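You operate a simulated robot arm through the tools that you are given. There is no shell and no other tool.

You are at the controls of a simulated robot arm. One attempt, no reset.

TASK
Put things in order on the top of the dryer. At the end: the black spacer is on the green board; the yellow plaster roll stands where the pink sleeve stood; the brown can stands where the black spacer stood; the pink sleeve stands where the brown can stood; whatever was shut is shut again. Leave all else as you found it, and nothing knocked over.

The check looks at the end state, three seconds after you hand in, the way a careful person would. Anything else that was tipped, shoved, dropped, spilled or broken makes it a failure.

THE ROBOT
A 6-joint arm with a two-finger parallel gripper, fixed in place. Base frame: the origin is at the foot of the arm, x ahead of it, y to its left, z up; the work surface is at about z = 0.74. Units: m, degrees, N and s.
With the tool pointing down near the work surface it reaches from about 0.26 to 0.68 m from the base axis. Its first joint turns from -66.0 to 66.0 degrees. Payload 2.9 kg.
The TCP is the grasp point between the finger pads, 0.03 m short of the fingertips. In the tool frame z runs along the fingers and y along their closing line. Largest opening 0.11 m; finger width 0.02, thickness 0.01; the body of the gripper, 0.048 by 0.112 m, starts 0.055 m behind the TCP.
Orientation is that of the tool frame in the base frame, as [roll, pitch, yaw] about the fixed x, y, z axes, in that order (R = Rz(yaw) Ry(pitch) Rx(roll)). With the fingers straight down and closing along the base's y, the tool's x points along the base's -x, its y along +y and its z along -z.

THE INTERFACE
- The arm moves only by the tool apply_moves. Its argument "steps" is a list of rows, each a list of 7 numbers: the gripper command, from -1 (fully open) to 1 (shut), values between in proportion, then the shift along the base's x, y, z in m, then the turn, a rotation vector about the base's x, y, z in degrees. In form: [[fingers, tx, ty, tz, rx, ry, rz], ...]. A call has 1 to 20 rows; each row is the pose to reach, as a shift and turn from the pose commanded when the call began. Rows are played at 5 a second. More than 0.05 m and 8.6 degrees between two rows, or a gripper value outside its range, and nothing of the call is played. Where a pose cannot be reached the arm comes as near as it can. A force on the tool above 40 N (or 10 N above the force at the start of the call, whichever is more), or a blocked arm, ends the call early, and 0.2 s more pass. Each finger travels about 0.108 m/s and halts on what it meets, pressing with about 29 N; the grip force reading is that of the motor and also rises with nothing between the fingers. The clock runs only during rows and for 0.2 s after the last one: add rows that repeat a pose to give the fingers time. The reply holds the time, the measured pose of the TCP, the force on the tool along the base axes, the opening and the grip force, in the units named above and with some noise, with the torque about the TCP (base axes, N m) and any sound that the robot's microphone picked up.
- Cameras (640 x 400 px; columns grow to the right, rows downward): "scene" is fixed at [0.0814, 0.4338, 1.3918]; the picture's right is [-0.73, -0.68, 0.00], its down [-0.35, 0.37, -0.86] and it looks along [0.59, -0.63, -0.51] (base axes); focal length 352 px, centre (320, 200). "wrist" rides on the gripper at [0.072, 0.017, -0.103] in the tool frame; the picture's right is [-0.23, 0.97, 0.00], its down [-0.76, -0.18, -0.62] and it looks along [-0.61, -0.14, 0.78] (tool axes); focal length 222 px, centre (320, 200). There is no depth. A picture from a camera that has moved, and an enlarged one, comes with that camera's place and axes in the base frame and with its lens.
- capture(camera): a new picture of that camera. No time passes.
- enlarge(camera, box): a new picture of the part [left, top, right, bottom] of that camera's present view, enlarged. No time passes.
- finish_job(): hands the job in; it is judged then, once.

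Nothing tells you positions but the pictures and the camera data. Unless the task says otherwise, let go and move clear before handing in.

The tools are called after ">>>" by a JSON object that holds its "op" and its "data". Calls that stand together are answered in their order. apply_moves: Moves the arm, as the interface text tells. Its arguments: {"type":"object","properties":{"steps":{"type":"array"}},"required":["steps"]} The other tools are called the same way: capture (camera) takes a picture; enlarge (camera, box) takes an enlarged picture of a part of a camera's view; finish_job () hands the job in.

At the start:

```text
time_s: 0.0
position: [0.4783, -0.0746, 1.0946]
tcp_rot: [179.9, 0.0, 180.0]
ft_force: [0.3, -0.3, -0.9]
wrist_torque: [0.03, 0.0, 0.0]
grip_width: 0.1102
grip_force: 0.0
```

scene: 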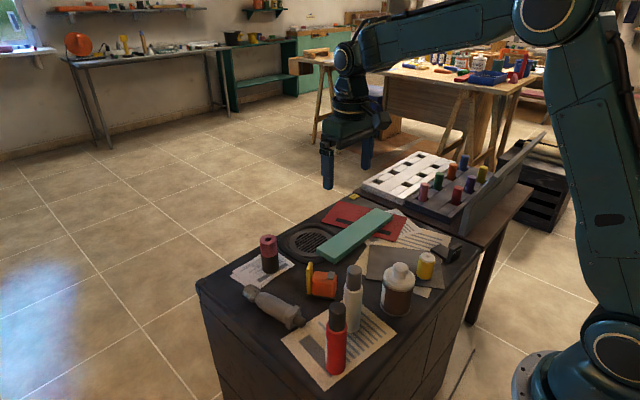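
wrist: 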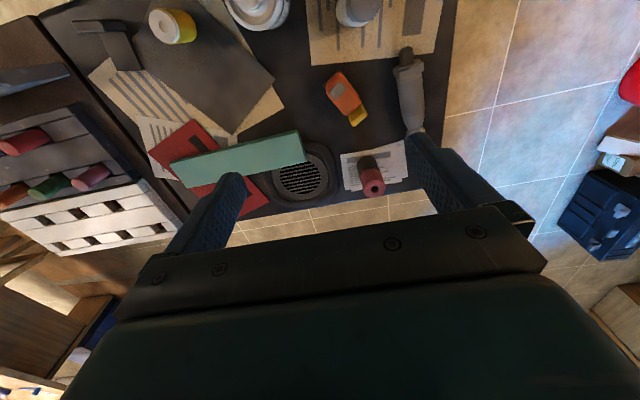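

I see the dryer top with a pinkish sleeve, an orange and yellow object, spray bottles, a jar, a yellow roll and a green board. I'll enlarge the pictures to tell the items apart before I move anything.

>>> {"op": "enlarge", "data": {"camera": "scene", "box": [190, 180, 350, 280]}}

>>> {"op": "enlarge", "data": {"camera": "scene", "box": [320, 180, 480, 280]}}

>>> {"op": "enlarge", "data": {"camera": "scene", "box": [230, 240, 470, 390]}}

>>> {"op": "enlarge", "data": {"camera": "scene", "box": [350, 120, 550, 245]}}

>>> {"op": "enlarge", "data": {"camera": "wrist", "box": [60, 0, 320, 220]}}

>>> {"op": "enlarge", "data": {"camera": "wrist", "box": [220, 0, 460, 220]}}

```text
4.00 times, centred on (270, 230) of scene
camera zoom: at [0.0814, 0.4338, 1.3918], right [-0.73, -0.68, 0.0], down [-0.35, 0.37, -0.86], along [0.59, -0.63, -0.51], focal length 1407 px, centre (520, 80)
```

zoom: 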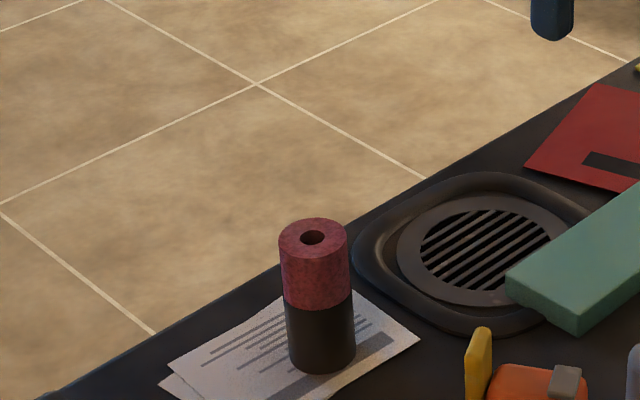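

```text
4.00 times, centred on (400, 230) of scene
camera zoom: at [0.0814, 0.4338, 1.3918], right [-0.73, -0.68, 0.0], down [-0.35, 0.37, -0.86], along [0.59, -0.63, -0.51], focal length 1407 px, centre (0, 80)
```

zoom: 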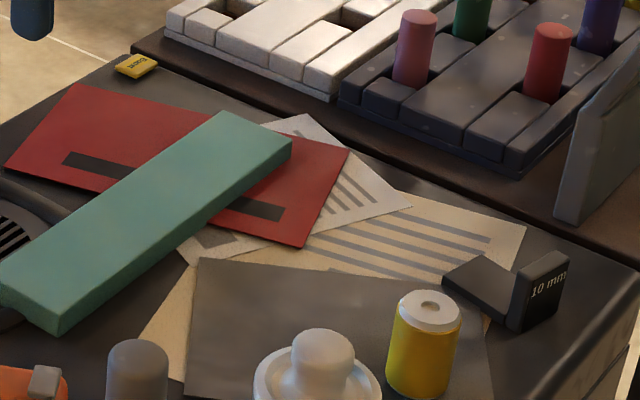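

```text
2.67 times, centred on (350, 315) of scene
camera zoom: at [0.0814, 0.4338, 1.3918], right [-0.73, -0.68, 0.0], down [-0.35, 0.37, -0.86], along [0.59, -0.63, -0.51], focal length 938 px, centre (240, -107)
```

zoom: 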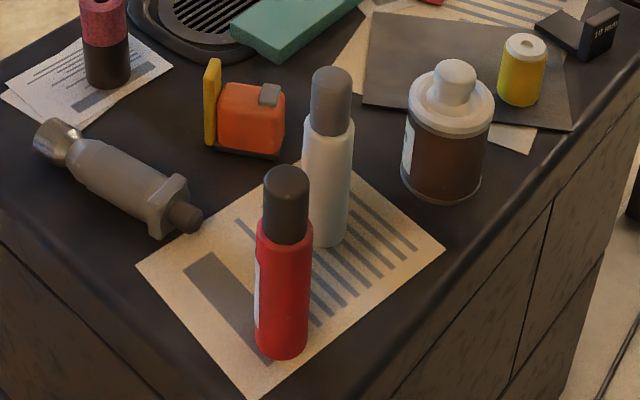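

```text
3.20 times, centred on (450, 182) of scene
camera zoom: at [0.0814, 0.4338, 1.3918], right [-0.73, -0.68, 0.0], down [-0.35, 0.37, -0.86], along [0.59, -0.63, -0.51], focal length 1125 px, centre (-96, 256)
```

zoom: 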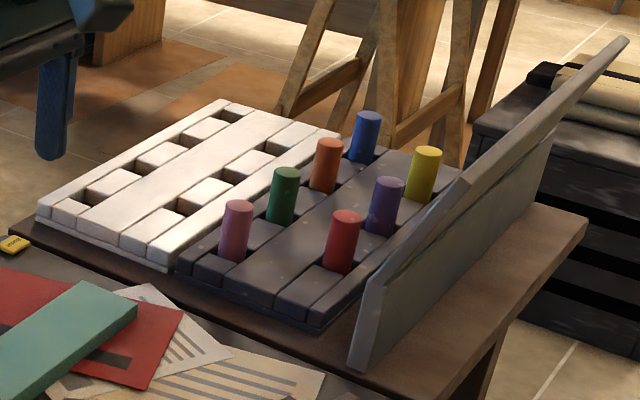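

```text
1.82 times, centred on (190, 110) of wrist
camera zoom: at [0.4055, -0.0579, 1.1958], right [0.23, 0.97, 0.0], down [0.76, -0.18, 0.62], along [0.61, -0.14, -0.78], focal length 404 px, centre (556, 364)
```

zoom: 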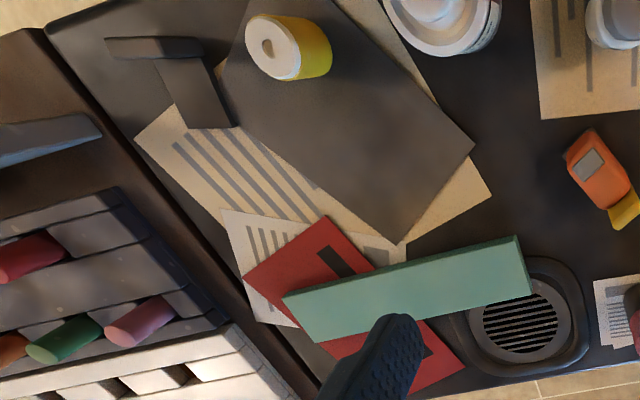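

```text
1.82 times, centred on (340, 110) of wrist
camera zoom: at [0.4055, -0.0579, 1.1958], right [0.23, 0.97, 0.0], down [0.76, -0.18, 0.62], along [0.61, -0.14, -0.78], focal length 404 px, centre (284, 364)
```

zoom: 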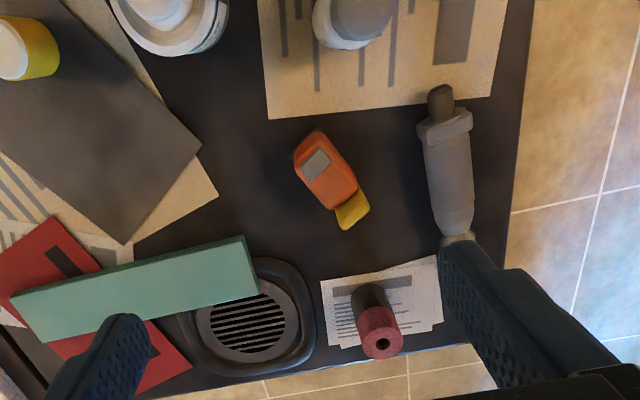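

The pink sleeve is sitting on a dark cylinder, and there is also a black L-shaped piece marked "10 mm". I need closer views to settle which one is the spacer and which is the can.

>>> {"op": "enlarge", "data": {"camera": "scene", "box": [245, 228, 293, 280]}}

>>> {"op": "enlarge", "data": {"camera": "scene", "box": [405, 235, 469, 290]}}

>>> {"op": "enlarge", "data": {"camera": "scene", "box": [370, 250, 434, 325]}}

>>> {"op": "enlarge", "data": {"camera": "scene", "box": [295, 255, 345, 305]}}

>>> {"op": "enlarge", "data": {"camera": "scene", "box": [300, 190, 400, 260]}}

>>> {"op": "enlarge", "data": {"camera": "wrist", "box": [60, 0, 220, 100]}}

>>> {"op": "enlarge", "data": {"camera": "wrist", "box": [330, 130, 430, 210]}}

```text
7.69 times, centred on (269, 254) of scene
camera zoom: at [0.0814, 0.4338, 1.3918], right [-0.73, -0.68, 0.0], down [-0.35, 0.37, -0.86], along [0.59, -0.63, -0.51], focal length 2705 px, centre (712, -215)
```

zoom: 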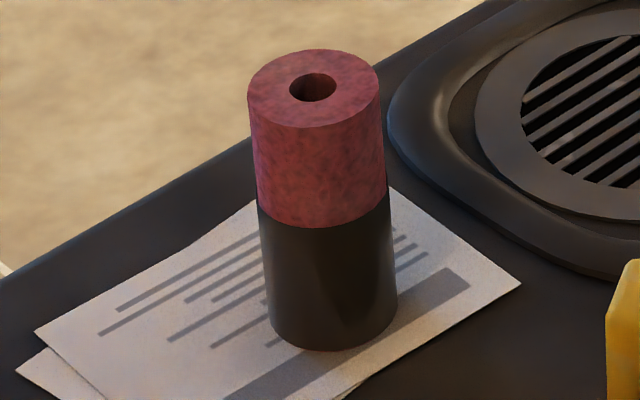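

```text
7.27 times, centred on (437, 262) of scene
camera zoom: at [0.0814, 0.4338, 1.3918], right [-0.73, -0.68, 0.0], down [-0.35, 0.37, -0.86], along [0.59, -0.63, -0.51], focal length 2558 px, centre (-531, -254)
```

zoom: 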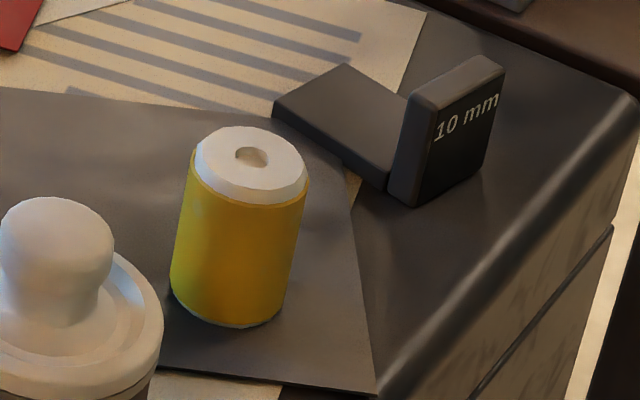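

```text
5.33 times, centred on (402, 288) of scene
camera zoom: at [0.0814, 0.4338, 1.3918], right [-0.73, -0.68, 0.0], down [-0.35, 0.37, -0.86], along [0.59, -0.63, -0.51], focal length 1876 px, centre (-117, -267)
```

zoom: 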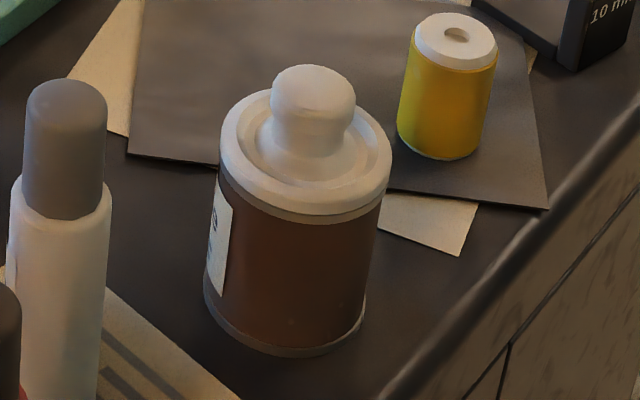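

```text
8.00 times, centred on (320, 280) of scene
camera zoom: at [0.0814, 0.4338, 1.3918], right [-0.73, -0.68, 0.0], down [-0.35, 0.37, -0.86], along [0.59, -0.63, -0.51], focal length 2814 px, centre (320, -440)
```

zoom: 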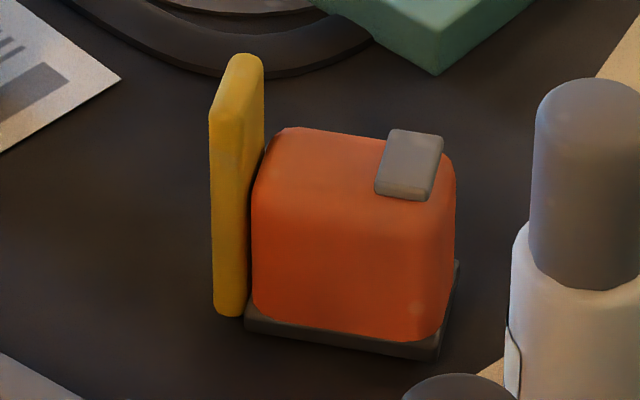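

```text
5.71 times, centred on (350, 225) of scene
camera zoom: at [0.0814, 0.4338, 1.3918], right [-0.73, -0.68, 0.0], down [-0.35, 0.37, -0.86], along [0.59, -0.63, -0.51], focal length 2010 px, centre (149, 57)
```

zoom: 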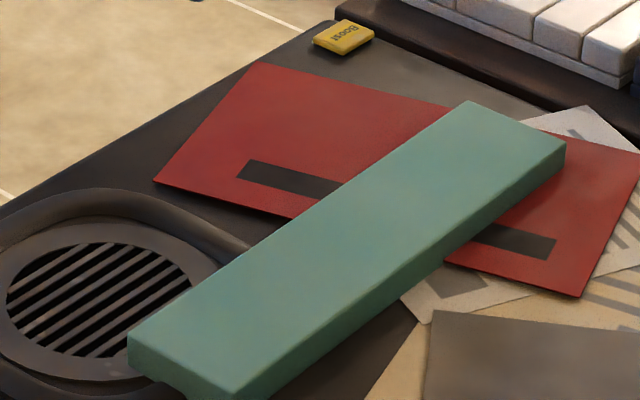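

```text
4.00 times, centred on (140, 50) of wrist
camera zoom: at [0.4055, -0.0579, 1.1958], right [0.23, 0.97, 0.0], down [0.76, -0.18, 0.62], along [0.61, -0.14, -0.78], focal length 888 px, centre (1040, 800)
```

zoom: 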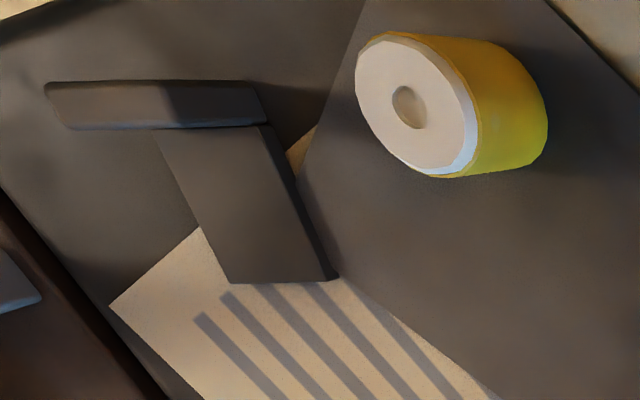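

```text
5.00 times, centred on (380, 170) of wrist
camera zoom: at [0.4055, -0.0579, 1.1958], right [0.23, 0.97, 0.0], down [0.76, -0.18, 0.62], along [0.61, -0.14, -0.78], focal length 1111 px, centre (20, 350)
```

zoom: 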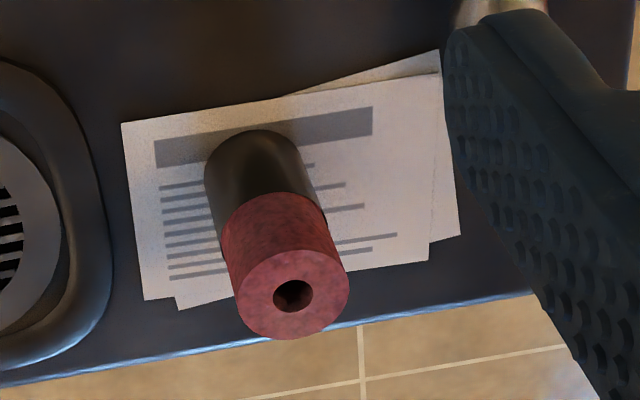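

The L-shaped piece marked "10 mm" looks like a flooring spacer, and I take it to be the black spacer, at about (0.36, -0.39). The brown can with the white lid is at about (0.355, -0.123), the yellow roll at (0.36, -0.27), and the sleeve stands on a dark cylinder at (0.68, -0.01). I'll move the arm high to get a closer wrist view of the spacer, roll and can.

>>> {"op": "apply_moves", "data": {"steps": [[-1, -0.028, -0.03, -0.012, 0, 0, 0], [-1, -0.056, -0.06, -0.024, 0, 0, 0], [-1, -0.084, -0.09, -0.036, 0, 0, 0], [-1, -0.112, -0.12, -0.048, 0, 0, 0], [-1, -0.14, -0.15, -0.06, 0, 0, 0], [-1, -0.168, -0.18, -0.072, 0, 0, 0], [-1, -0.196, -0.21, -0.084, 0, 0, 0], [-1, -0.22, -0.24, -0.095, 0, 0, 0], [-1, -0.22, -0.24, -0.095, 0, 0, 0]]}}

>>> {"op": "capture", "data": {"camera": "wrist"}}

>>> {"op": "capture", "data": {"camera": "scene"}}

```text
time_s: 2.0
position: [0.2575, -0.3128, 0.9987]
tcp_rot: [-180.0, 0.0, -179.9]
ft_force: [0.5, -0.3, 0.0]
wrist_torque: [-0.03, 0.0, -0.02]
grip_width: 0.1099
grip_force: 0.1
```

```text
taken
camera wrist: at [0.185, -0.2978, 1.1013], right [0.23, 0.97, 0.0], down [0.76, -0.18, 0.62], along [0.61, -0.14, -0.78], focal length 222 px, centre (320, 200)
```

wrist: 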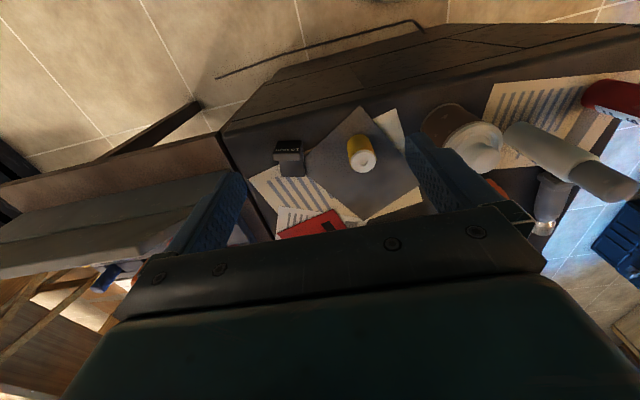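

```text
taken
```

scene: 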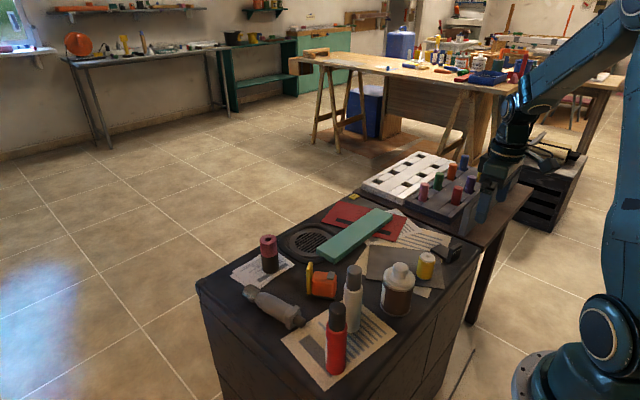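

The wrist view is inverted, with the near side at the top, and it shows the spacer, roll and can. I'll enlarge it to measure the spacer and can exactly.

>>> {"op": "enlarge", "data": {"camera": "wrist", "box": [240, 100, 400, 200]}}

>>> {"op": "enlarge", "data": {"camera": "wrist", "box": [400, 80, 560, 190]}}

>>> {"op": "enlarge", "data": {"camera": "scene", "box": [340, 190, 480, 290]}}

```text
4.00 times, centred on (320, 150) of wrist
camera zoom: at [0.185, -0.2978, 1.1013], right [0.23, 0.97, 0.0], down [0.76, -0.18, 0.62], along [0.61, -0.14, -0.78], focal length 888 px, centre (320, 400)
```

zoom: 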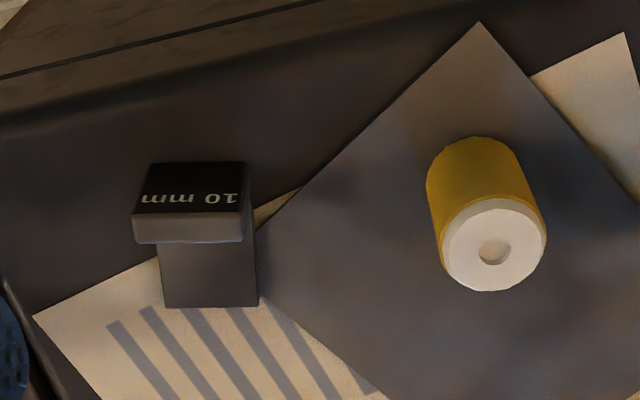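

```text
3.64 times, centred on (480, 135) of wrist
camera zoom: at [0.185, -0.2978, 1.1013], right [0.23, 0.97, 0.0], down [0.76, -0.18, 0.62], along [0.61, -0.14, -0.78], focal length 808 px, centre (-262, 436)
```

zoom: 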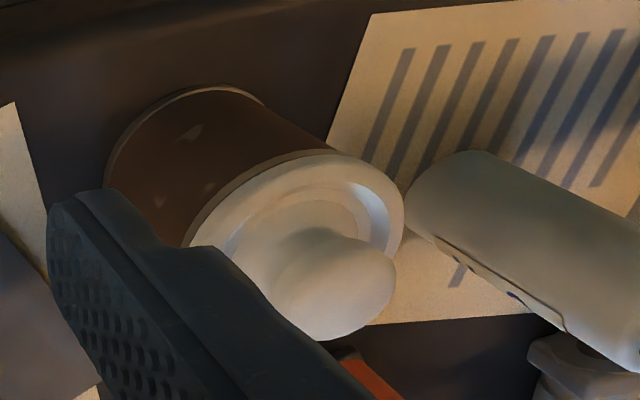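

```text
4.00 times, centred on (410, 240) of scene
camera zoom: at [0.0814, 0.4338, 1.3918], right [-0.73, -0.68, 0.0], down [-0.35, 0.37, -0.86], along [0.59, -0.63, -0.51], focal length 1407 px, centre (-40, 40)
```

zoom: 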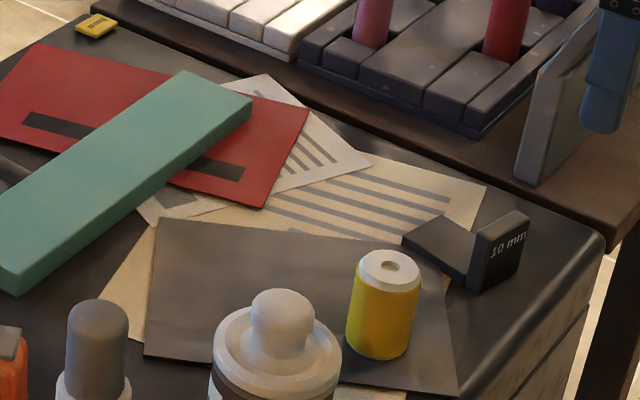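

The spacer's marked upright faces the robot. Its footprint runs from about (0.328, -0.385) to (0.394, -0.399), turned about -13°, and the upright reaches z ≈ 0.787. I'll hover over its upright with the fingers aligned across its width and check from there.

>>> {"op": "apply_moves", "data": {"steps": [[-1, 0.028, -0.025, 0, 0, 0, -4.3], [-1, 0.056, -0.05, 0, 0, 0, -8.6], [-1, 0.0843, -0.0754, 0, 0, 0, -13], [-0.5, 0.0843, -0.0754, -0.04, 0, 0, -13], [-0.4, 0.0843, -0.0754, -0.08, 0, 0, -13], [-0.4, 0.0843, -0.0754, -0.12, 0, 0, -13], [-0.4, 0.0843, -0.0754, -0.12, 0, 0, -13]]}}

>>> {"op": "capture", "data": {"camera": "wrist"}}

>>> {"op": "enlarge", "data": {"camera": "scene", "box": [380, 180, 540, 290]}}

```text
time_s: 3.6
position: [0.3429, -0.3905, 0.8783]
tcp_rot: [-179.9, 0.1, 167.1]
ft_force: [-0.1, 0.7, -0.5]
wrist_torque: [0.0, -0.03, 0.02]
grip_width: 0.0767
grip_force: 0.1
```

```text
taken
camera wrist: at [0.2769, -0.358, 0.9817], right [0.44, 0.9, 0.0], down [0.7, -0.34, 0.62], along [0.56, -0.27, -0.78], focal length 222 px, centre (320, 200)
```

wrist: 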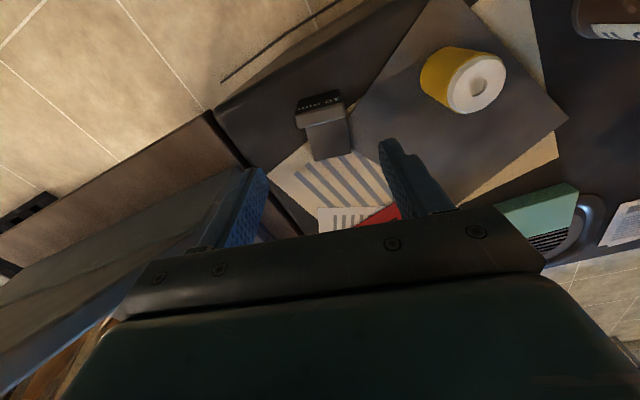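

```text
3.64 times, centred on (460, 235) of scene
camera zoom: at [0.0814, 0.4338, 1.3918], right [-0.73, -0.68, 0.0], down [-0.35, 0.37, -0.86], along [0.59, -0.63, -0.51], focal length 1279 px, centre (-189, 73)
```

zoom: 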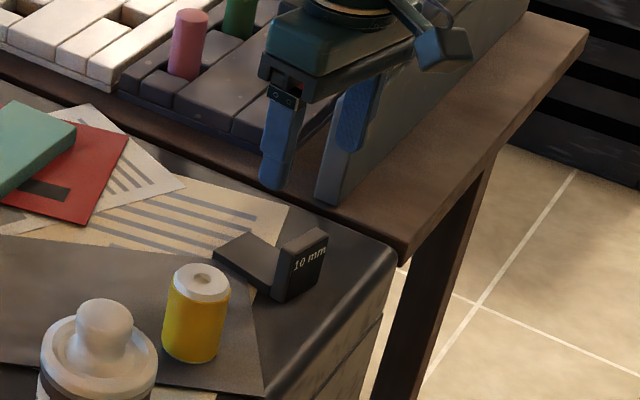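

The gripper is above and slightly behind the spacer. I'll enlarge this view to refine the spacer's position and angle.

>>> {"op": "enlarge", "data": {"camera": "wrist", "box": [270, 70, 400, 170]}}

```text
4.00 times, centred on (335, 120) of wrist
camera zoom: at [0.2769, -0.358, 0.9817], right [0.44, 0.9, 0.0], down [0.7, -0.34, 0.62], along [0.56, -0.27, -0.78], focal length 888 px, centre (260, 520)
```

zoom: 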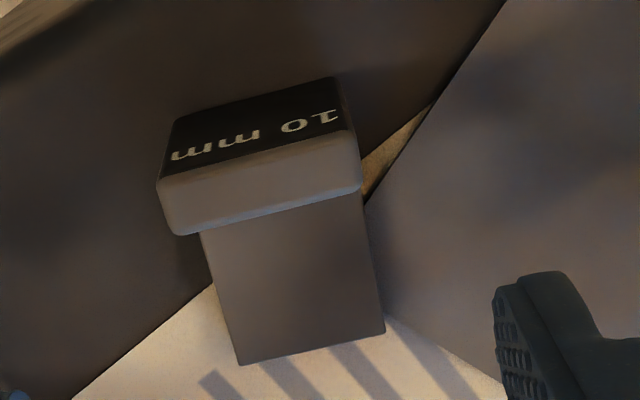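

The two views agree, so the spacer's footprint centre is at (0.360, -0.391). I'll lower the open fingers around it and check before closing.

>>> {"op": "apply_moves", "data": {"steps": [[-0.4, -0.001, 0.0025, -0.035, 0, 0, 0], [-0.4, -0.001, 0.0025, -0.07, 0, 0, 0], [-0.4, -0.001, 0.0025, -0.09, 0, 0, 0], [-0.4, -0.001, 0.0025, -0.1, 0, 0, 0], [-0.4, -0.001, 0.0025, -0.1, 0, 0, 0]]}}

>>> {"op": "capture", "data": {"camera": "wrist"}}

>>> {"op": "enlarge", "data": {"camera": "scene", "box": [380, 180, 540, 290]}}

```text
time_s: 4.8
position: [0.3412, -0.387, 0.7774]
tcp_rot: [180.0, 0.1, 167.0]
ft_force: [0.4, 0.0, -0.5]
wrist_torque: [0.03, 0.03, 0.01]
grip_width: 0.077
grip_force: 0.1
```

```text
taken
camera wrist: at [0.2741, -0.3549, 0.8812], right [0.44, 0.9, 0.0], down [0.7, -0.34, 0.62], along [0.56, -0.27, -0.78], focal length 222 px, centre (320, 200)
```

wrist: 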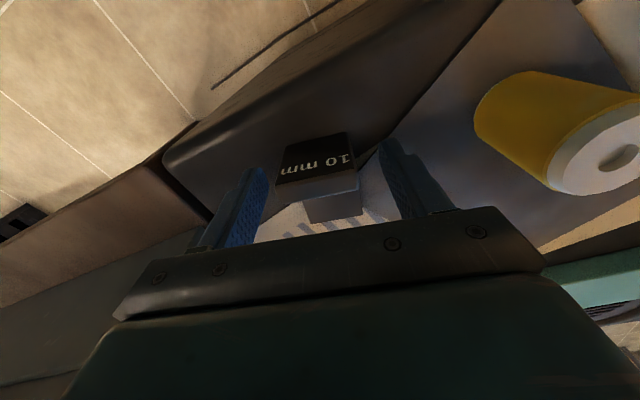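

```text
3.64 times, centred on (460, 235) of scene
camera zoom: at [0.0814, 0.4338, 1.3918], right [-0.73, -0.68, 0.0], down [-0.35, 0.37, -0.86], along [0.59, -0.63, -0.51], focal length 1279 px, centre (-189, 73)
```

zoom: 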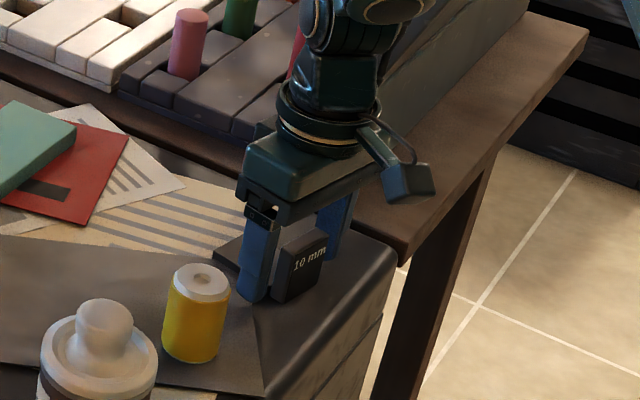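

The fingers straddle the spacer cleanly. I'll close and lift a little to check the hold.

>>> {"op": "apply_moves", "data": {"steps": [[0.1, 0, 0, 0, 0, 0, 0], [0.6, 0, 0, 0, 0, 0, 0], [0.6, 0, 0, 0, 0, 0, 0], [0.6, 0, 0, 0.01, 0, 0, 0], [0.6, 0, 0, 0.03, 0, 0, 0], [0.6, 0, 0, 0.06, 0, 0, 0], [0.6, 0, 0, 0.06, 0, 0, 0]]}}

>>> {"op": "capture", "data": {"camera": "wrist"}}

>>> {"op": "enlarge", "data": {"camera": "scene", "box": [380, 180, 540, 290]}}

```text
time_s: 6.4
position: [0.3428, -0.3869, 0.837]
tcp_rot: [179.8, 0.0, 167.0]
ft_force: [0.7, -0.5, 0.8]
wrist_torque: [0.0, 0.0, -0.01]
grip_width: 0.0217
grip_force: 0.0
```

```text
taken
camera wrist: at [0.2751, -0.355, 0.9398], right [0.44, 0.9, 0.0], down [0.7, -0.34, 0.62], along [0.56, -0.27, -0.78], focal length 222 px, centre (320, 200)
```

wrist: 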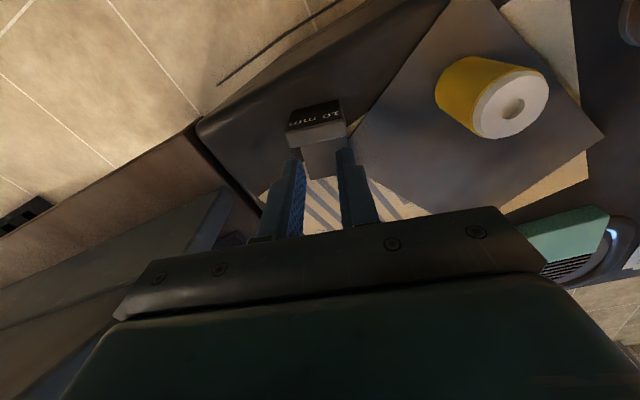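

```text
3.64 times, centred on (460, 235) of scene
camera zoom: at [0.0814, 0.4338, 1.3918], right [-0.73, -0.68, 0.0], down [-0.35, 0.37, -0.86], along [0.59, -0.63, -0.51], focal length 1279 px, centre (-189, 73)
```

zoom: 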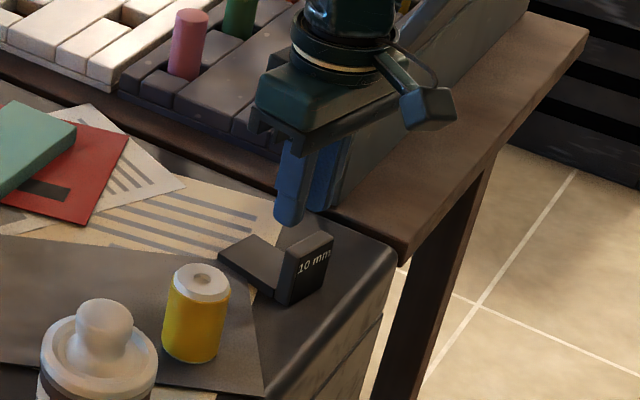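

The grip closed to 0.022 m without holding the spacer, so it slipped and seems to have shifted a few mm. I'll measure it again before retrying.

>>> {"op": "enlarge", "data": {"camera": "wrist", "box": [260, 80, 390, 180]}}

>>> {"op": "enlarge", "data": {"camera": "scene", "box": [405, 225, 485, 275]}}

```text
4.00 times, centred on (325, 130) of wrist
camera zoom: at [0.2751, -0.355, 0.9398], right [0.44, 0.9, 0.0], down [0.7, -0.34, 0.62], along [0.56, -0.27, -0.78], focal length 888 px, centre (300, 480)
```

zoom: 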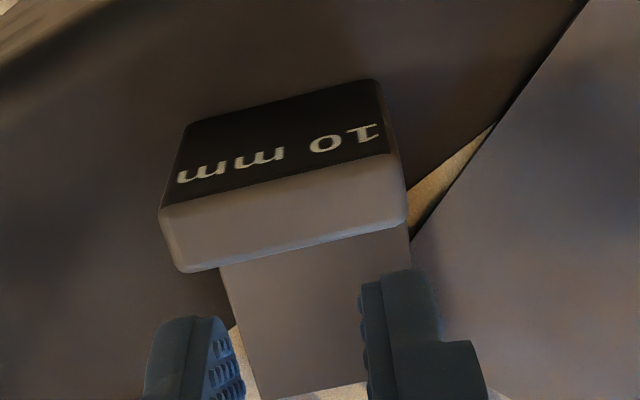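

```text
8.00 times, centred on (445, 250) of scene
camera zoom: at [0.0814, 0.4338, 1.3918], right [-0.73, -0.68, 0.0], down [-0.35, 0.37, -0.86], along [0.59, -0.63, -0.51], focal length 2814 px, centre (-680, -200)
```

zoom: 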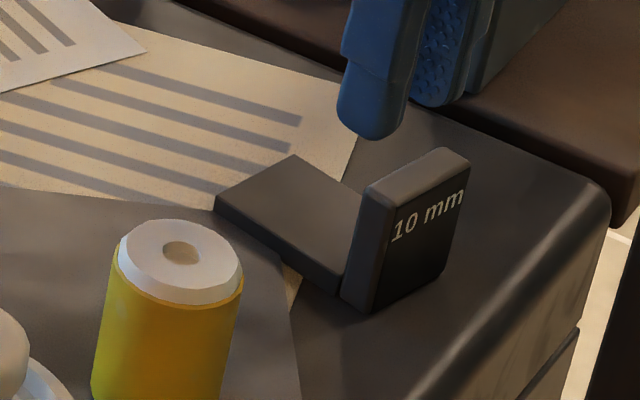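

The spacer slid about 4.5 mm toward the robot, since the pads only caught its rounded edge. I'll rise, turn the gripper 90° and grip the upright across its thickness by its broad faces.

>>> {"op": "apply_moves", "data": {"steps": [[0.4, 0, 0, 0.03, 0, 0, 0], [0.1, -0.004, 0.001, 0.04, 0, 0, -8], [0.0, -0.008, 0.002, 0.04, 0, 0, -16], [0.0, -0.0125, 0.002, 0.04, 0, 0, -24], [0.0, -0.0125, 0.002, 0.04, 0, 0, -32], [0.0, -0.0125, 0.002, 0.04, 0, 0, -40], [0.0, -0.0125, 0.002, 0.04, 0, 0, -48], [0.0, -0.0125, 0.002, 0.04, 0, 0, -56], [0.0, -0.0125, 0.002, 0.04, 0, 0, -64], [0.0, -0.0125, 0.002, 0.04, 0, 0, -72], [0.0, -0.0125, 0.002, 0.04, 0, 0, -80], [0.0, -0.0125, 0.002, 0.04, 0, 0, -88], [0.0, -0.0125, 0.002, 0.04, 0, 0, -90], [0.0, -0.0125, 0.002, 0.04, 0, 0, -90]]}}

>>> {"op": "capture", "data": {"camera": "wrist"}}

>>> {"op": "capture", "data": {"camera": "scene"}}

```text
time_s: 9.4
position: [0.3293, -0.3843, 0.8791]
tcp_rot: [-179.9, 0.1, 76.9]
ft_force: [-0.5, -0.7, 0.3]
wrist_torque: [0.04, -0.04, -0.01]
grip_width: 0.0548
grip_force: 0.0
```

```text
taken
camera wrist: at [0.3617, -0.3186, 0.9811], right [0.9, -0.44, 0.0], down [-0.35, -0.7, 0.62], along [-0.28, -0.56, -0.78], focal length 222 px, centre (320, 200)
```

wrist: 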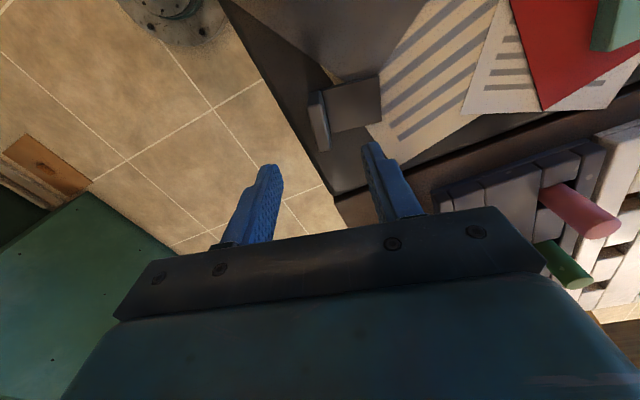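

```text
taken
```

scene: 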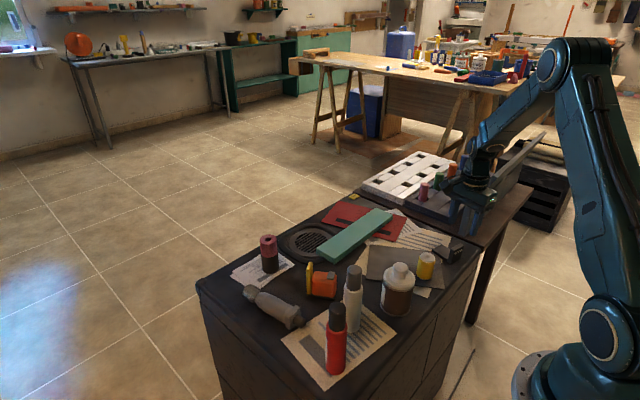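

The gripper is turned and over the spacer's upright. I'll enlarge this view to check the position of the upright.

>>> {"op": "enlarge", "data": {"camera": "wrist", "box": [290, 60, 400, 165]}}

```text
3.81 times, centred on (345, 112) of wrist
camera zoom: at [0.3617, -0.3186, 0.9811], right [0.9, -0.44, 0.0], down [-0.35, -0.7, 0.62], along [-0.28, -0.56, -0.78], focal length 846 px, centre (225, 533)
```

zoom: 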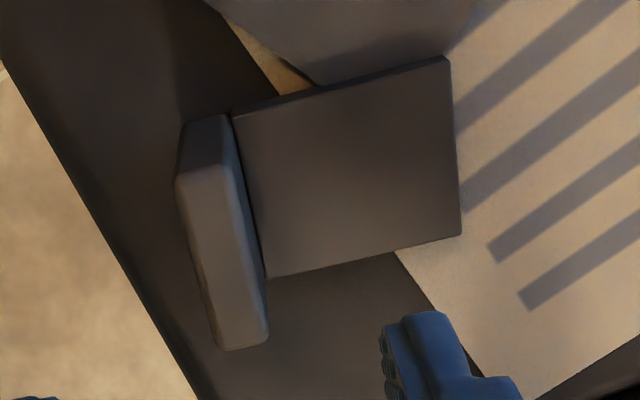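

The upright's centre is at (0.329, -0.385), directly under the gripper, and its angle matches. I'll lower and close on it.

>>> {"op": "apply_moves", "data": {"steps": [[0.0, 0, 0, -0.04, 0, 0, 0], [0.0, 0, 0, -0.075, 0, 0, 0], [0.0, 0, 0, -0.09, 0, 0, 0], [0.0, 0, 0, -0.09, 0, 0, 0], [0.5, 0, 0, -0.09, 0, 0, 0], [1, 0, 0, -0.09, 0, 0, 0], [1, 0, 0, -0.09, 0, 0, 0]]}}

>>> {"op": "capture", "data": {"camera": "wrist"}}

>>> {"op": "enlarge", "data": {"camera": "scene", "box": [380, 180, 540, 290]}}

```text
time_s: 11.0
position: [0.3283, -0.384, 0.7879]
tcp_rot: [-179.9, 0.1, 77.0]
ft_force: [-0.2, -0.6, -0.3]
wrist_torque: [0.0, -0.02, -0.02]
grip_width: 0.013
grip_force: 29.1
```

```text
taken
camera wrist: at [0.3616, -0.3191, 0.8919], right [0.9, -0.44, 0.0], down [-0.34, -0.7, 0.62], along [-0.27, -0.56, -0.78], focal length 222 px, centre (320, 200)
```

wrist: 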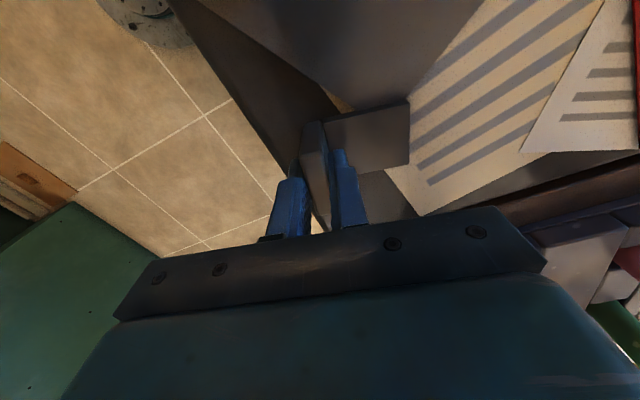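

```text
3.64 times, centred on (460, 235) of scene
camera zoom: at [0.0814, 0.4338, 1.3918], right [-0.73, -0.68, 0.0], down [-0.35, 0.37, -0.86], along [0.59, -0.63, -0.51], focal length 1279 px, centre (-189, 73)
```

zoom: 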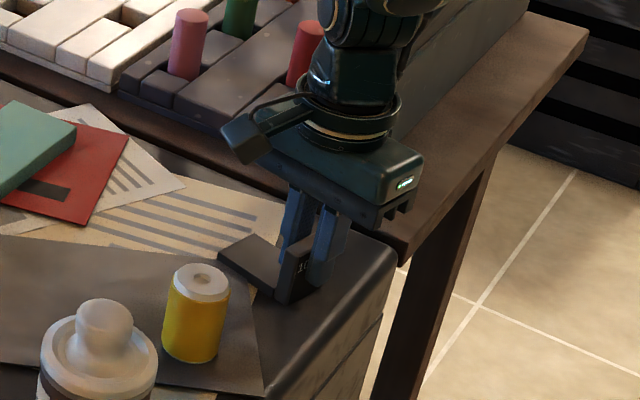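

It's gripped: 0.013 m opening at 29 N, which matches the upright's thickness. I'll lift gently and check.

>>> {"op": "apply_moves", "data": {"steps": [[1, 0, 0, 0.01, 0, 0, 0], [1, 0, 0, 0.03, 0, 0, 0], [1, 0, 0, 0.06, 0, 0, 0], [1, 0, 0, 0.1, 0, 0, 0], [1, 0, 0, 0.1, 0, 0, 0]]}}

>>> {"op": "capture", "data": {"camera": "wrist"}}

>>> {"op": "enlarge", "data": {"camera": "scene", "box": [380, 160, 540, 270]}}

>>> {"op": "enlarge", "data": {"camera": "scene", "box": [290, 180, 430, 280]}}

```text
time_s: 12.2
position: [0.3296, -0.385, 0.8881]
tcp_rot: [-179.9, 0.1, 77.1]
ft_force: [0.6, 0.8, 0.1]
wrist_torque: [0.0, 0.0, -0.02]
grip_width: 0.0131
grip_force: 29.4
```

```text
taken
camera wrist: at [0.3623, -0.3199, 0.9916], right [0.9, -0.44, 0.0], down [-0.34, -0.7, 0.62], along [-0.27, -0.56, -0.78], focal length 222 px, centre (320, 200)
```

wrist: 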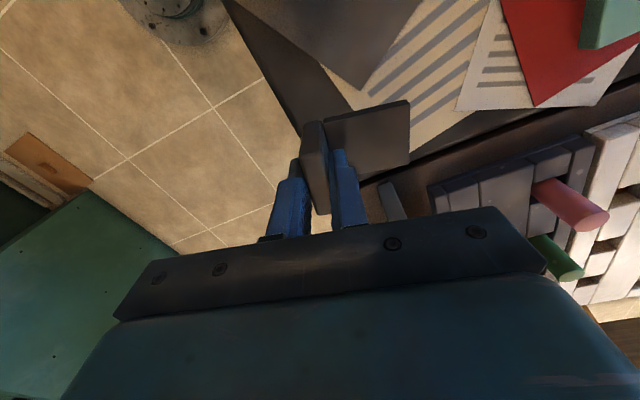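

```text
3.64 times, centred on (460, 215) of scene
camera zoom: at [0.0814, 0.4338, 1.3918], right [-0.73, -0.68, 0.0], down [-0.35, 0.37, -0.86], along [0.59, -0.63, -0.51], focal length 1279 px, centre (-189, 146)
```

zoom: 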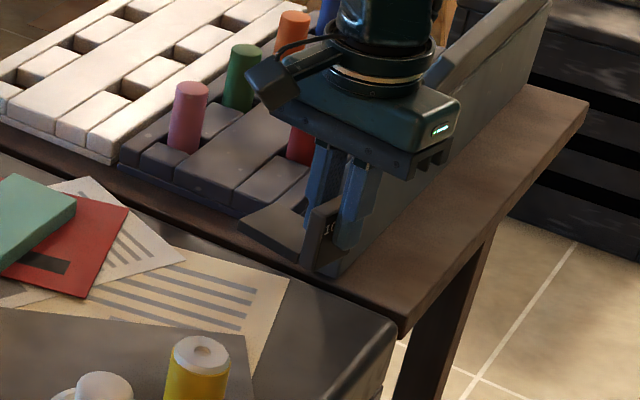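

```text
4.00 times, centred on (360, 230) of scene
camera zoom: at [0.0814, 0.4338, 1.3918], right [-0.73, -0.68, 0.0], down [-0.35, 0.37, -0.86], along [0.59, -0.63, -0.51], focal length 1407 px, centre (160, 80)
```

zoom: 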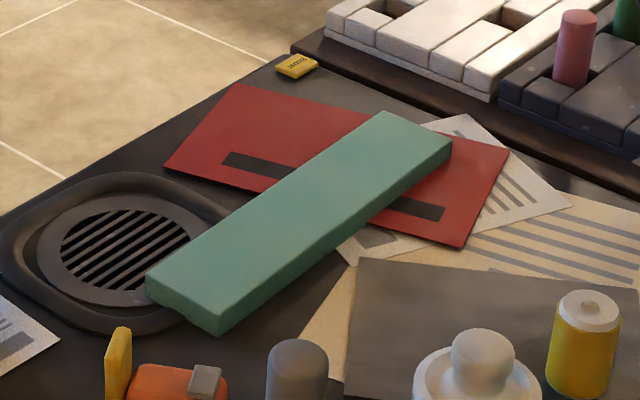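

The spacer is held, with its underside about 0.048 m below the TCP. The green board's top face is near z ≈ 0.76 and its centre near (0.597, -0.287). I'll raise, carry the spacer over the board and turn it so its long side runs along the board.

>>> {"op": "apply_moves", "data": {"steps": [[1, 0, 0, 0.04, 0, 0, 0], [1, 0, 0, 0.08, 0, 0, 0], [1, 0.02, 0.01, 0.1, 0, 0, 8], [1, 0.041, 0.021, 0.1, 0, 0, 16], [1, 0.061, 0.031, 0.1, 0, 0, 24], [1, 0.082, 0.042, 0.1, 0, 0, 32], [1, 0.102, 0.052, 0.1, 0, 0, 40], [1, 0.122, 0.062, 0.1, 0, 0, 48], [1, 0.143, 0.073, 0.1, 0, 0, 56], [1, 0.163, 0.083, 0.1, 0, 0, 64], [1, 0.184, 0.094, 0.1, 0, 0, 72], [1, 0.204, 0.104, 0.1, 0, 0, 80], [1, 0.225, 0.115, 0.09, 0, 0, 88], [1, 0.245, 0.125, 0.08, 0, 0, 96], [1, 0.2654, 0.135, 0.06, 0, 0, 103], [1, 0.2654, 0.135, 0.06, 0, 0, 103]]}}

>>> {"op": "capture", "data": {"camera": "wrist"}}

>>> {"op": "capture", "data": {"camera": "scene"}}

```text
time_s: 15.6
position: [0.5951, -0.249, 0.9485]
tcp_rot: [180.0, 0.0, -179.9]
ft_force: [0.1, -0.1, -0.4]
wrist_torque: [0.0, 0.01, 0.02]
grip_width: 0.0131
grip_force: 28.6
```

```text
taken
camera wrist: at [0.5231, -0.2336, 1.05], right [0.23, 0.97, 0.0], down [0.76, -0.18, 0.62], along [0.61, -0.14, -0.78], focal length 222 px, centre (320, 200)
```

wrist: 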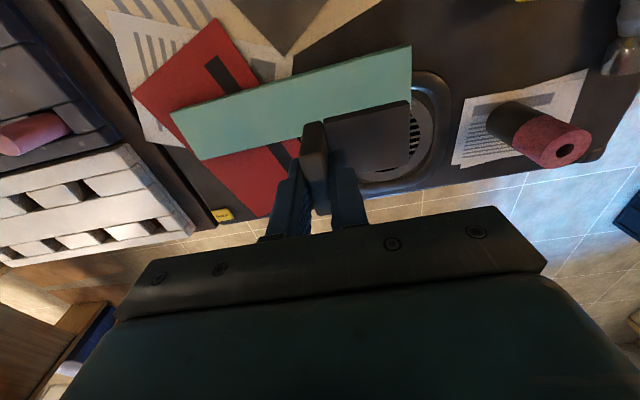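

```text
taken
```

scene: 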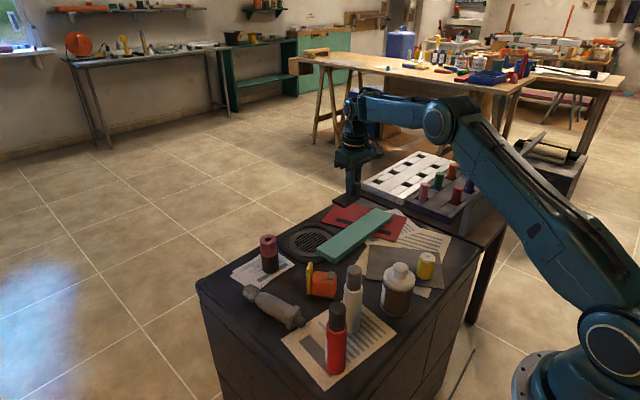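

The board's top runs from x ≈ 0.565 to 0.636, aligned with the y axis, and the spacer hangs over it lined up. I'll lower to just above the board, then feel for contact in small steps.

>>> {"op": "apply_moves", "data": {"steps": [[1, 0.003, 0, -0.04, 0, 0, 0], [1, 0.003, 0, -0.08, 0, 0, 0], [1, 0.003, 0, -0.11, 0, 0, 0], [1, 0.003, 0, -0.125, 0, 0, 0], [1, 0.003, 0, -0.125, 0, 0, 0]]}}

>>> {"op": "enlarge", "data": {"camera": "scene", "box": [300, 170, 420, 270]}}

>>> {"op": "capture", "data": {"camera": "wrist"}}

```text
time_s: 16.8
position: [0.5973, -0.25, 0.8222]
tcp_rot: [-179.9, 0.1, -179.9]
ft_force: [-0.6, -0.4, -1.5]
wrist_torque: [0.02, 0.02, 0.02]
grip_width: 0.013
grip_force: 29.2
```

```text
4.00 times, centred on (360, 220) of scene
camera zoom: at [0.0814, 0.4338, 1.3918], right [-0.73, -0.68, 0.0], down [-0.35, 0.37, -0.86], along [0.59, -0.63, -0.51], focal length 1407 px, centre (160, 120)
```

zoom: 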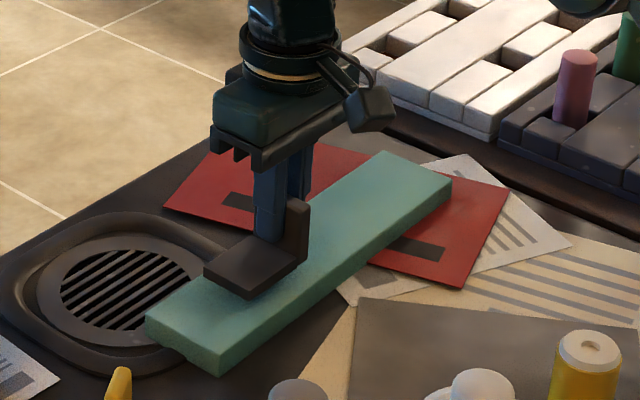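

```text
taken
camera wrist: at [0.5258, -0.2336, 0.9258], right [0.23, 0.97, 0.0], down [0.76, -0.18, 0.62], along [0.61, -0.14, -0.78], focal length 222 px, centre (320, 200)
```

wrist: 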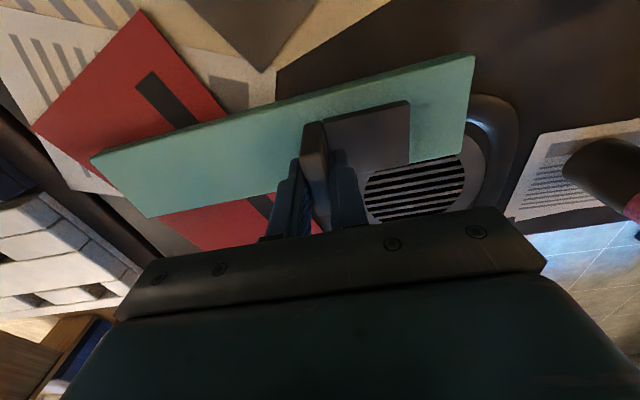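

The spacer is centred over the board. I'll lower in small increments until I feel contact.

>>> {"op": "apply_moves", "data": {"steps": [[1, 0, 0, -0.004, 0, 0, 0], [1, 0, 0, -0.008, 0, 0, 0], [1, 0, 0, -0.01, 0, 0, 0], [1, 0, 0, -0.01, 0, 0, 0]]}}

>>> {"op": "enlarge", "data": {"camera": "scene", "box": [300, 190, 400, 270]}}

```text
time_s: 17.8
position: [0.5979, -0.2492, 0.8126]
tcp_rot: [-180.0, 0.0, -180.0]
ft_force: [0.4, 0.0, 0.4]
wrist_torque: [0.02, 0.01, 0.0]
grip_width: 0.0131
grip_force: 28.7
```

```text
5.00 times, centred on (350, 230) of scene
camera zoom: at [0.0814, 0.4338, 1.3918], right [-0.73, -0.68, 0.0], down [-0.35, 0.37, -0.86], along [0.59, -0.63, -0.51], focal length 1758 px, centre (170, 50)
```

zoom: 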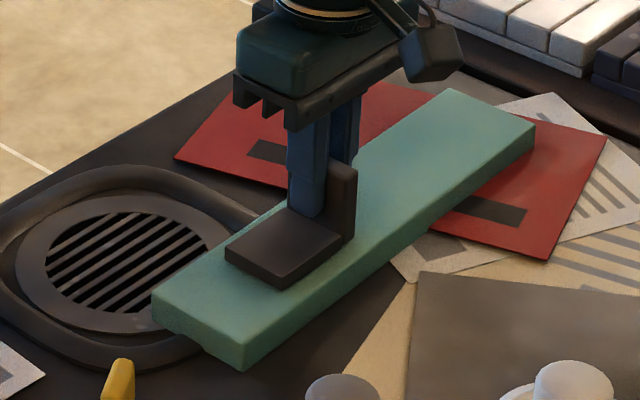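

No contact yet, but it's nearly touching. I'll keep going in 2 mm steps.

>>> {"op": "apply_moves", "data": {"steps": [[1, 0, 0, -0.0015, 0, 0, 0], [1, 0, 0, -0.003, 0, 0, 0], [1, 0, 0, -0.003, 0, 0, 0]]}}

>>> {"op": "enlarge", "data": {"camera": "scene", "box": [325, 215, 385, 255]}}

```text
time_s: 18.6
position: [0.5976, -0.2489, 0.8106]
tcp_rot: [180.0, 0.1, -179.9]
ft_force: [-3.4, 0.4, 7.0]
wrist_torque: [0.06, 0.12, 0.01]
grip_width: 0.0129
grip_force: 29.2
```

```text
10.00 times, centred on (355, 235) of scene
camera zoom: at [0.0812, 0.4339, 1.3918], right [-0.73, -0.68, 0.0], down [-0.35, 0.37, -0.86], along [0.59, -0.63, -0.51], focal length 3517 px, centre (-30, -150)
```

zoom: 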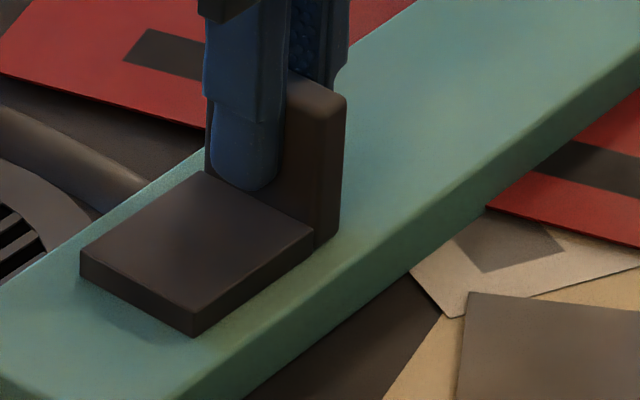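

There is contact at 7 N, which puts the board top at about 0.7625. I'll ease off 1 mm, open the fingers modestly and rise straight up.

>>> {"op": "apply_moves", "data": {"steps": [[1, 0, 0, 0.0007, 0, 0, 0], [0.7, 0, 0, 0.0007, 0, 0, 0], [0.3, 0, 0, 0.0007, 0, 0, 0], [0.2, 0, 0, 0.0007, 0, 0, 0], [0.2, 0, 0, 0.01, 0, 0, 0], [0.2, 0, 0, 0.04, 0, 0, 0], [0.2, 0, 0, 0.08, 0, 0, 0], [0.2, 0, 0, 0.12, 0, 0, 0], [0.2, 0, 0, 0.12, 0, 0, 0]]}}

>>> {"op": "enlarge", "data": {"camera": "scene", "box": [300, 180, 420, 270]}}

>>> {"op": "capture", "data": {"camera": "wrist"}}

```text
time_s: 20.6
position: [0.5977, -0.2503, 0.9288]
tcp_rot: [179.9, 0.0, -180.0]
ft_force: [-0.7, -0.3, 0.1]
wrist_torque: [-0.04, 0.03, 0.01]
grip_width: 0.044
grip_force: 0.0
```

```text
4.44 times, centred on (360, 225) of scene
camera zoom: at [0.0814, 0.4338, 1.3918], right [-0.73, -0.68, 0.0], down [-0.35, 0.37, -0.86], along [0.59, -0.63, -0.51], focal length 1563 px, centre (142, 89)
```

zoom: 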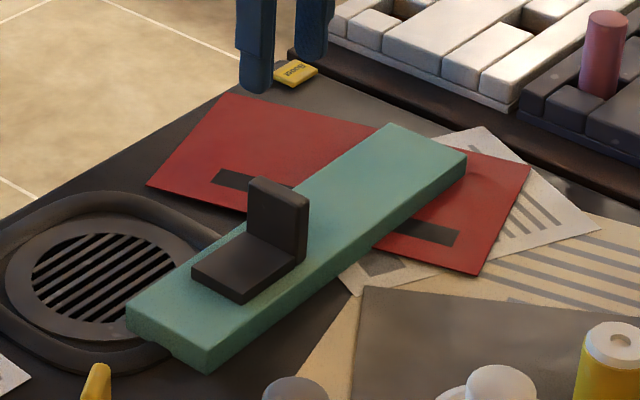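

```text
taken
camera wrist: at [0.5256, -0.2335, 1.0322], right [0.23, 0.97, 0.0], down [0.76, -0.18, 0.62], along [0.61, -0.14, -0.78], focal length 222 px, centre (320, 200)
```

wrist: 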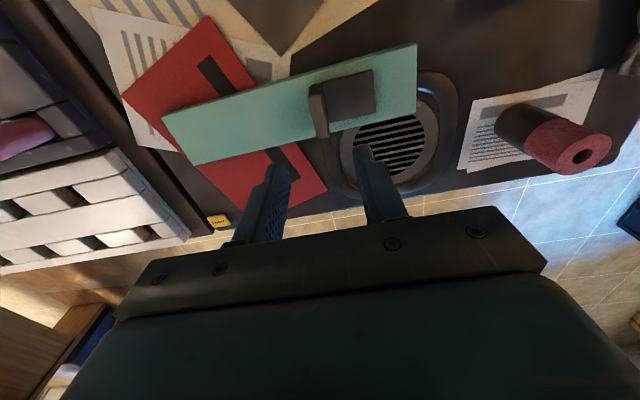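

The spacer stands on the green board and the board hasn't moved. While I'm here I'll look closely at the sleeve and the dark cylinder under it.

>>> {"op": "enlarge", "data": {"camera": "wrist", "box": [450, 60, 640, 190]}}

>>> {"op": "enlarge", "data": {"camera": "wrist", "box": [290, 40, 430, 150]}}

```text
3.08 times, centred on (545, 125) of wrist
camera zoom: at [0.5256, -0.2335, 1.0322], right [0.23, 0.97, 0.0], down [0.76, -0.18, 0.62], along [0.61, -0.14, -0.78], focal length 684 px, centre (-372, 431)
```

zoom: 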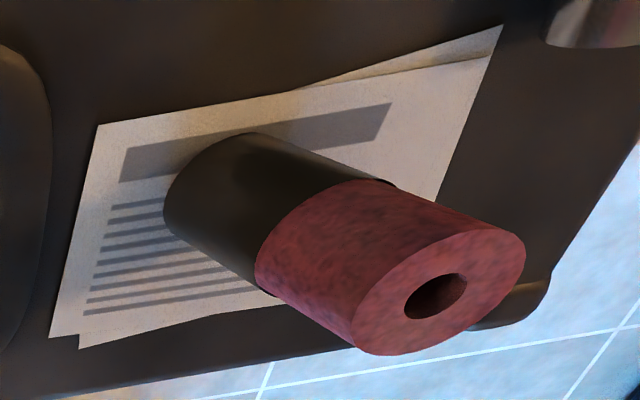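

```text
3.64 times, centred on (360, 95) of wrist
camera zoom: at [0.5256, -0.2335, 1.0322], right [0.23, 0.97, 0.0], down [0.76, -0.18, 0.62], along [0.61, -0.14, -0.78], focal length 808 px, centre (174, 582)
```

zoom: 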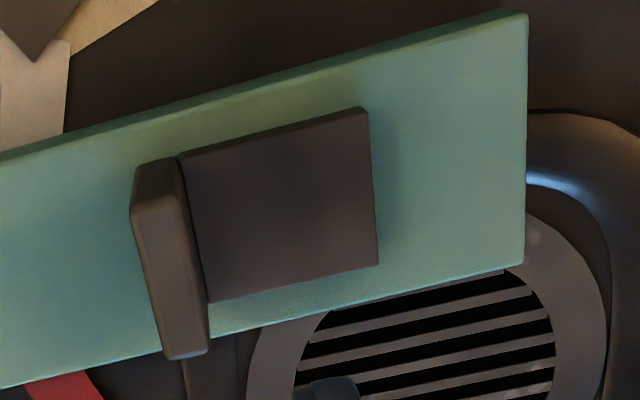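

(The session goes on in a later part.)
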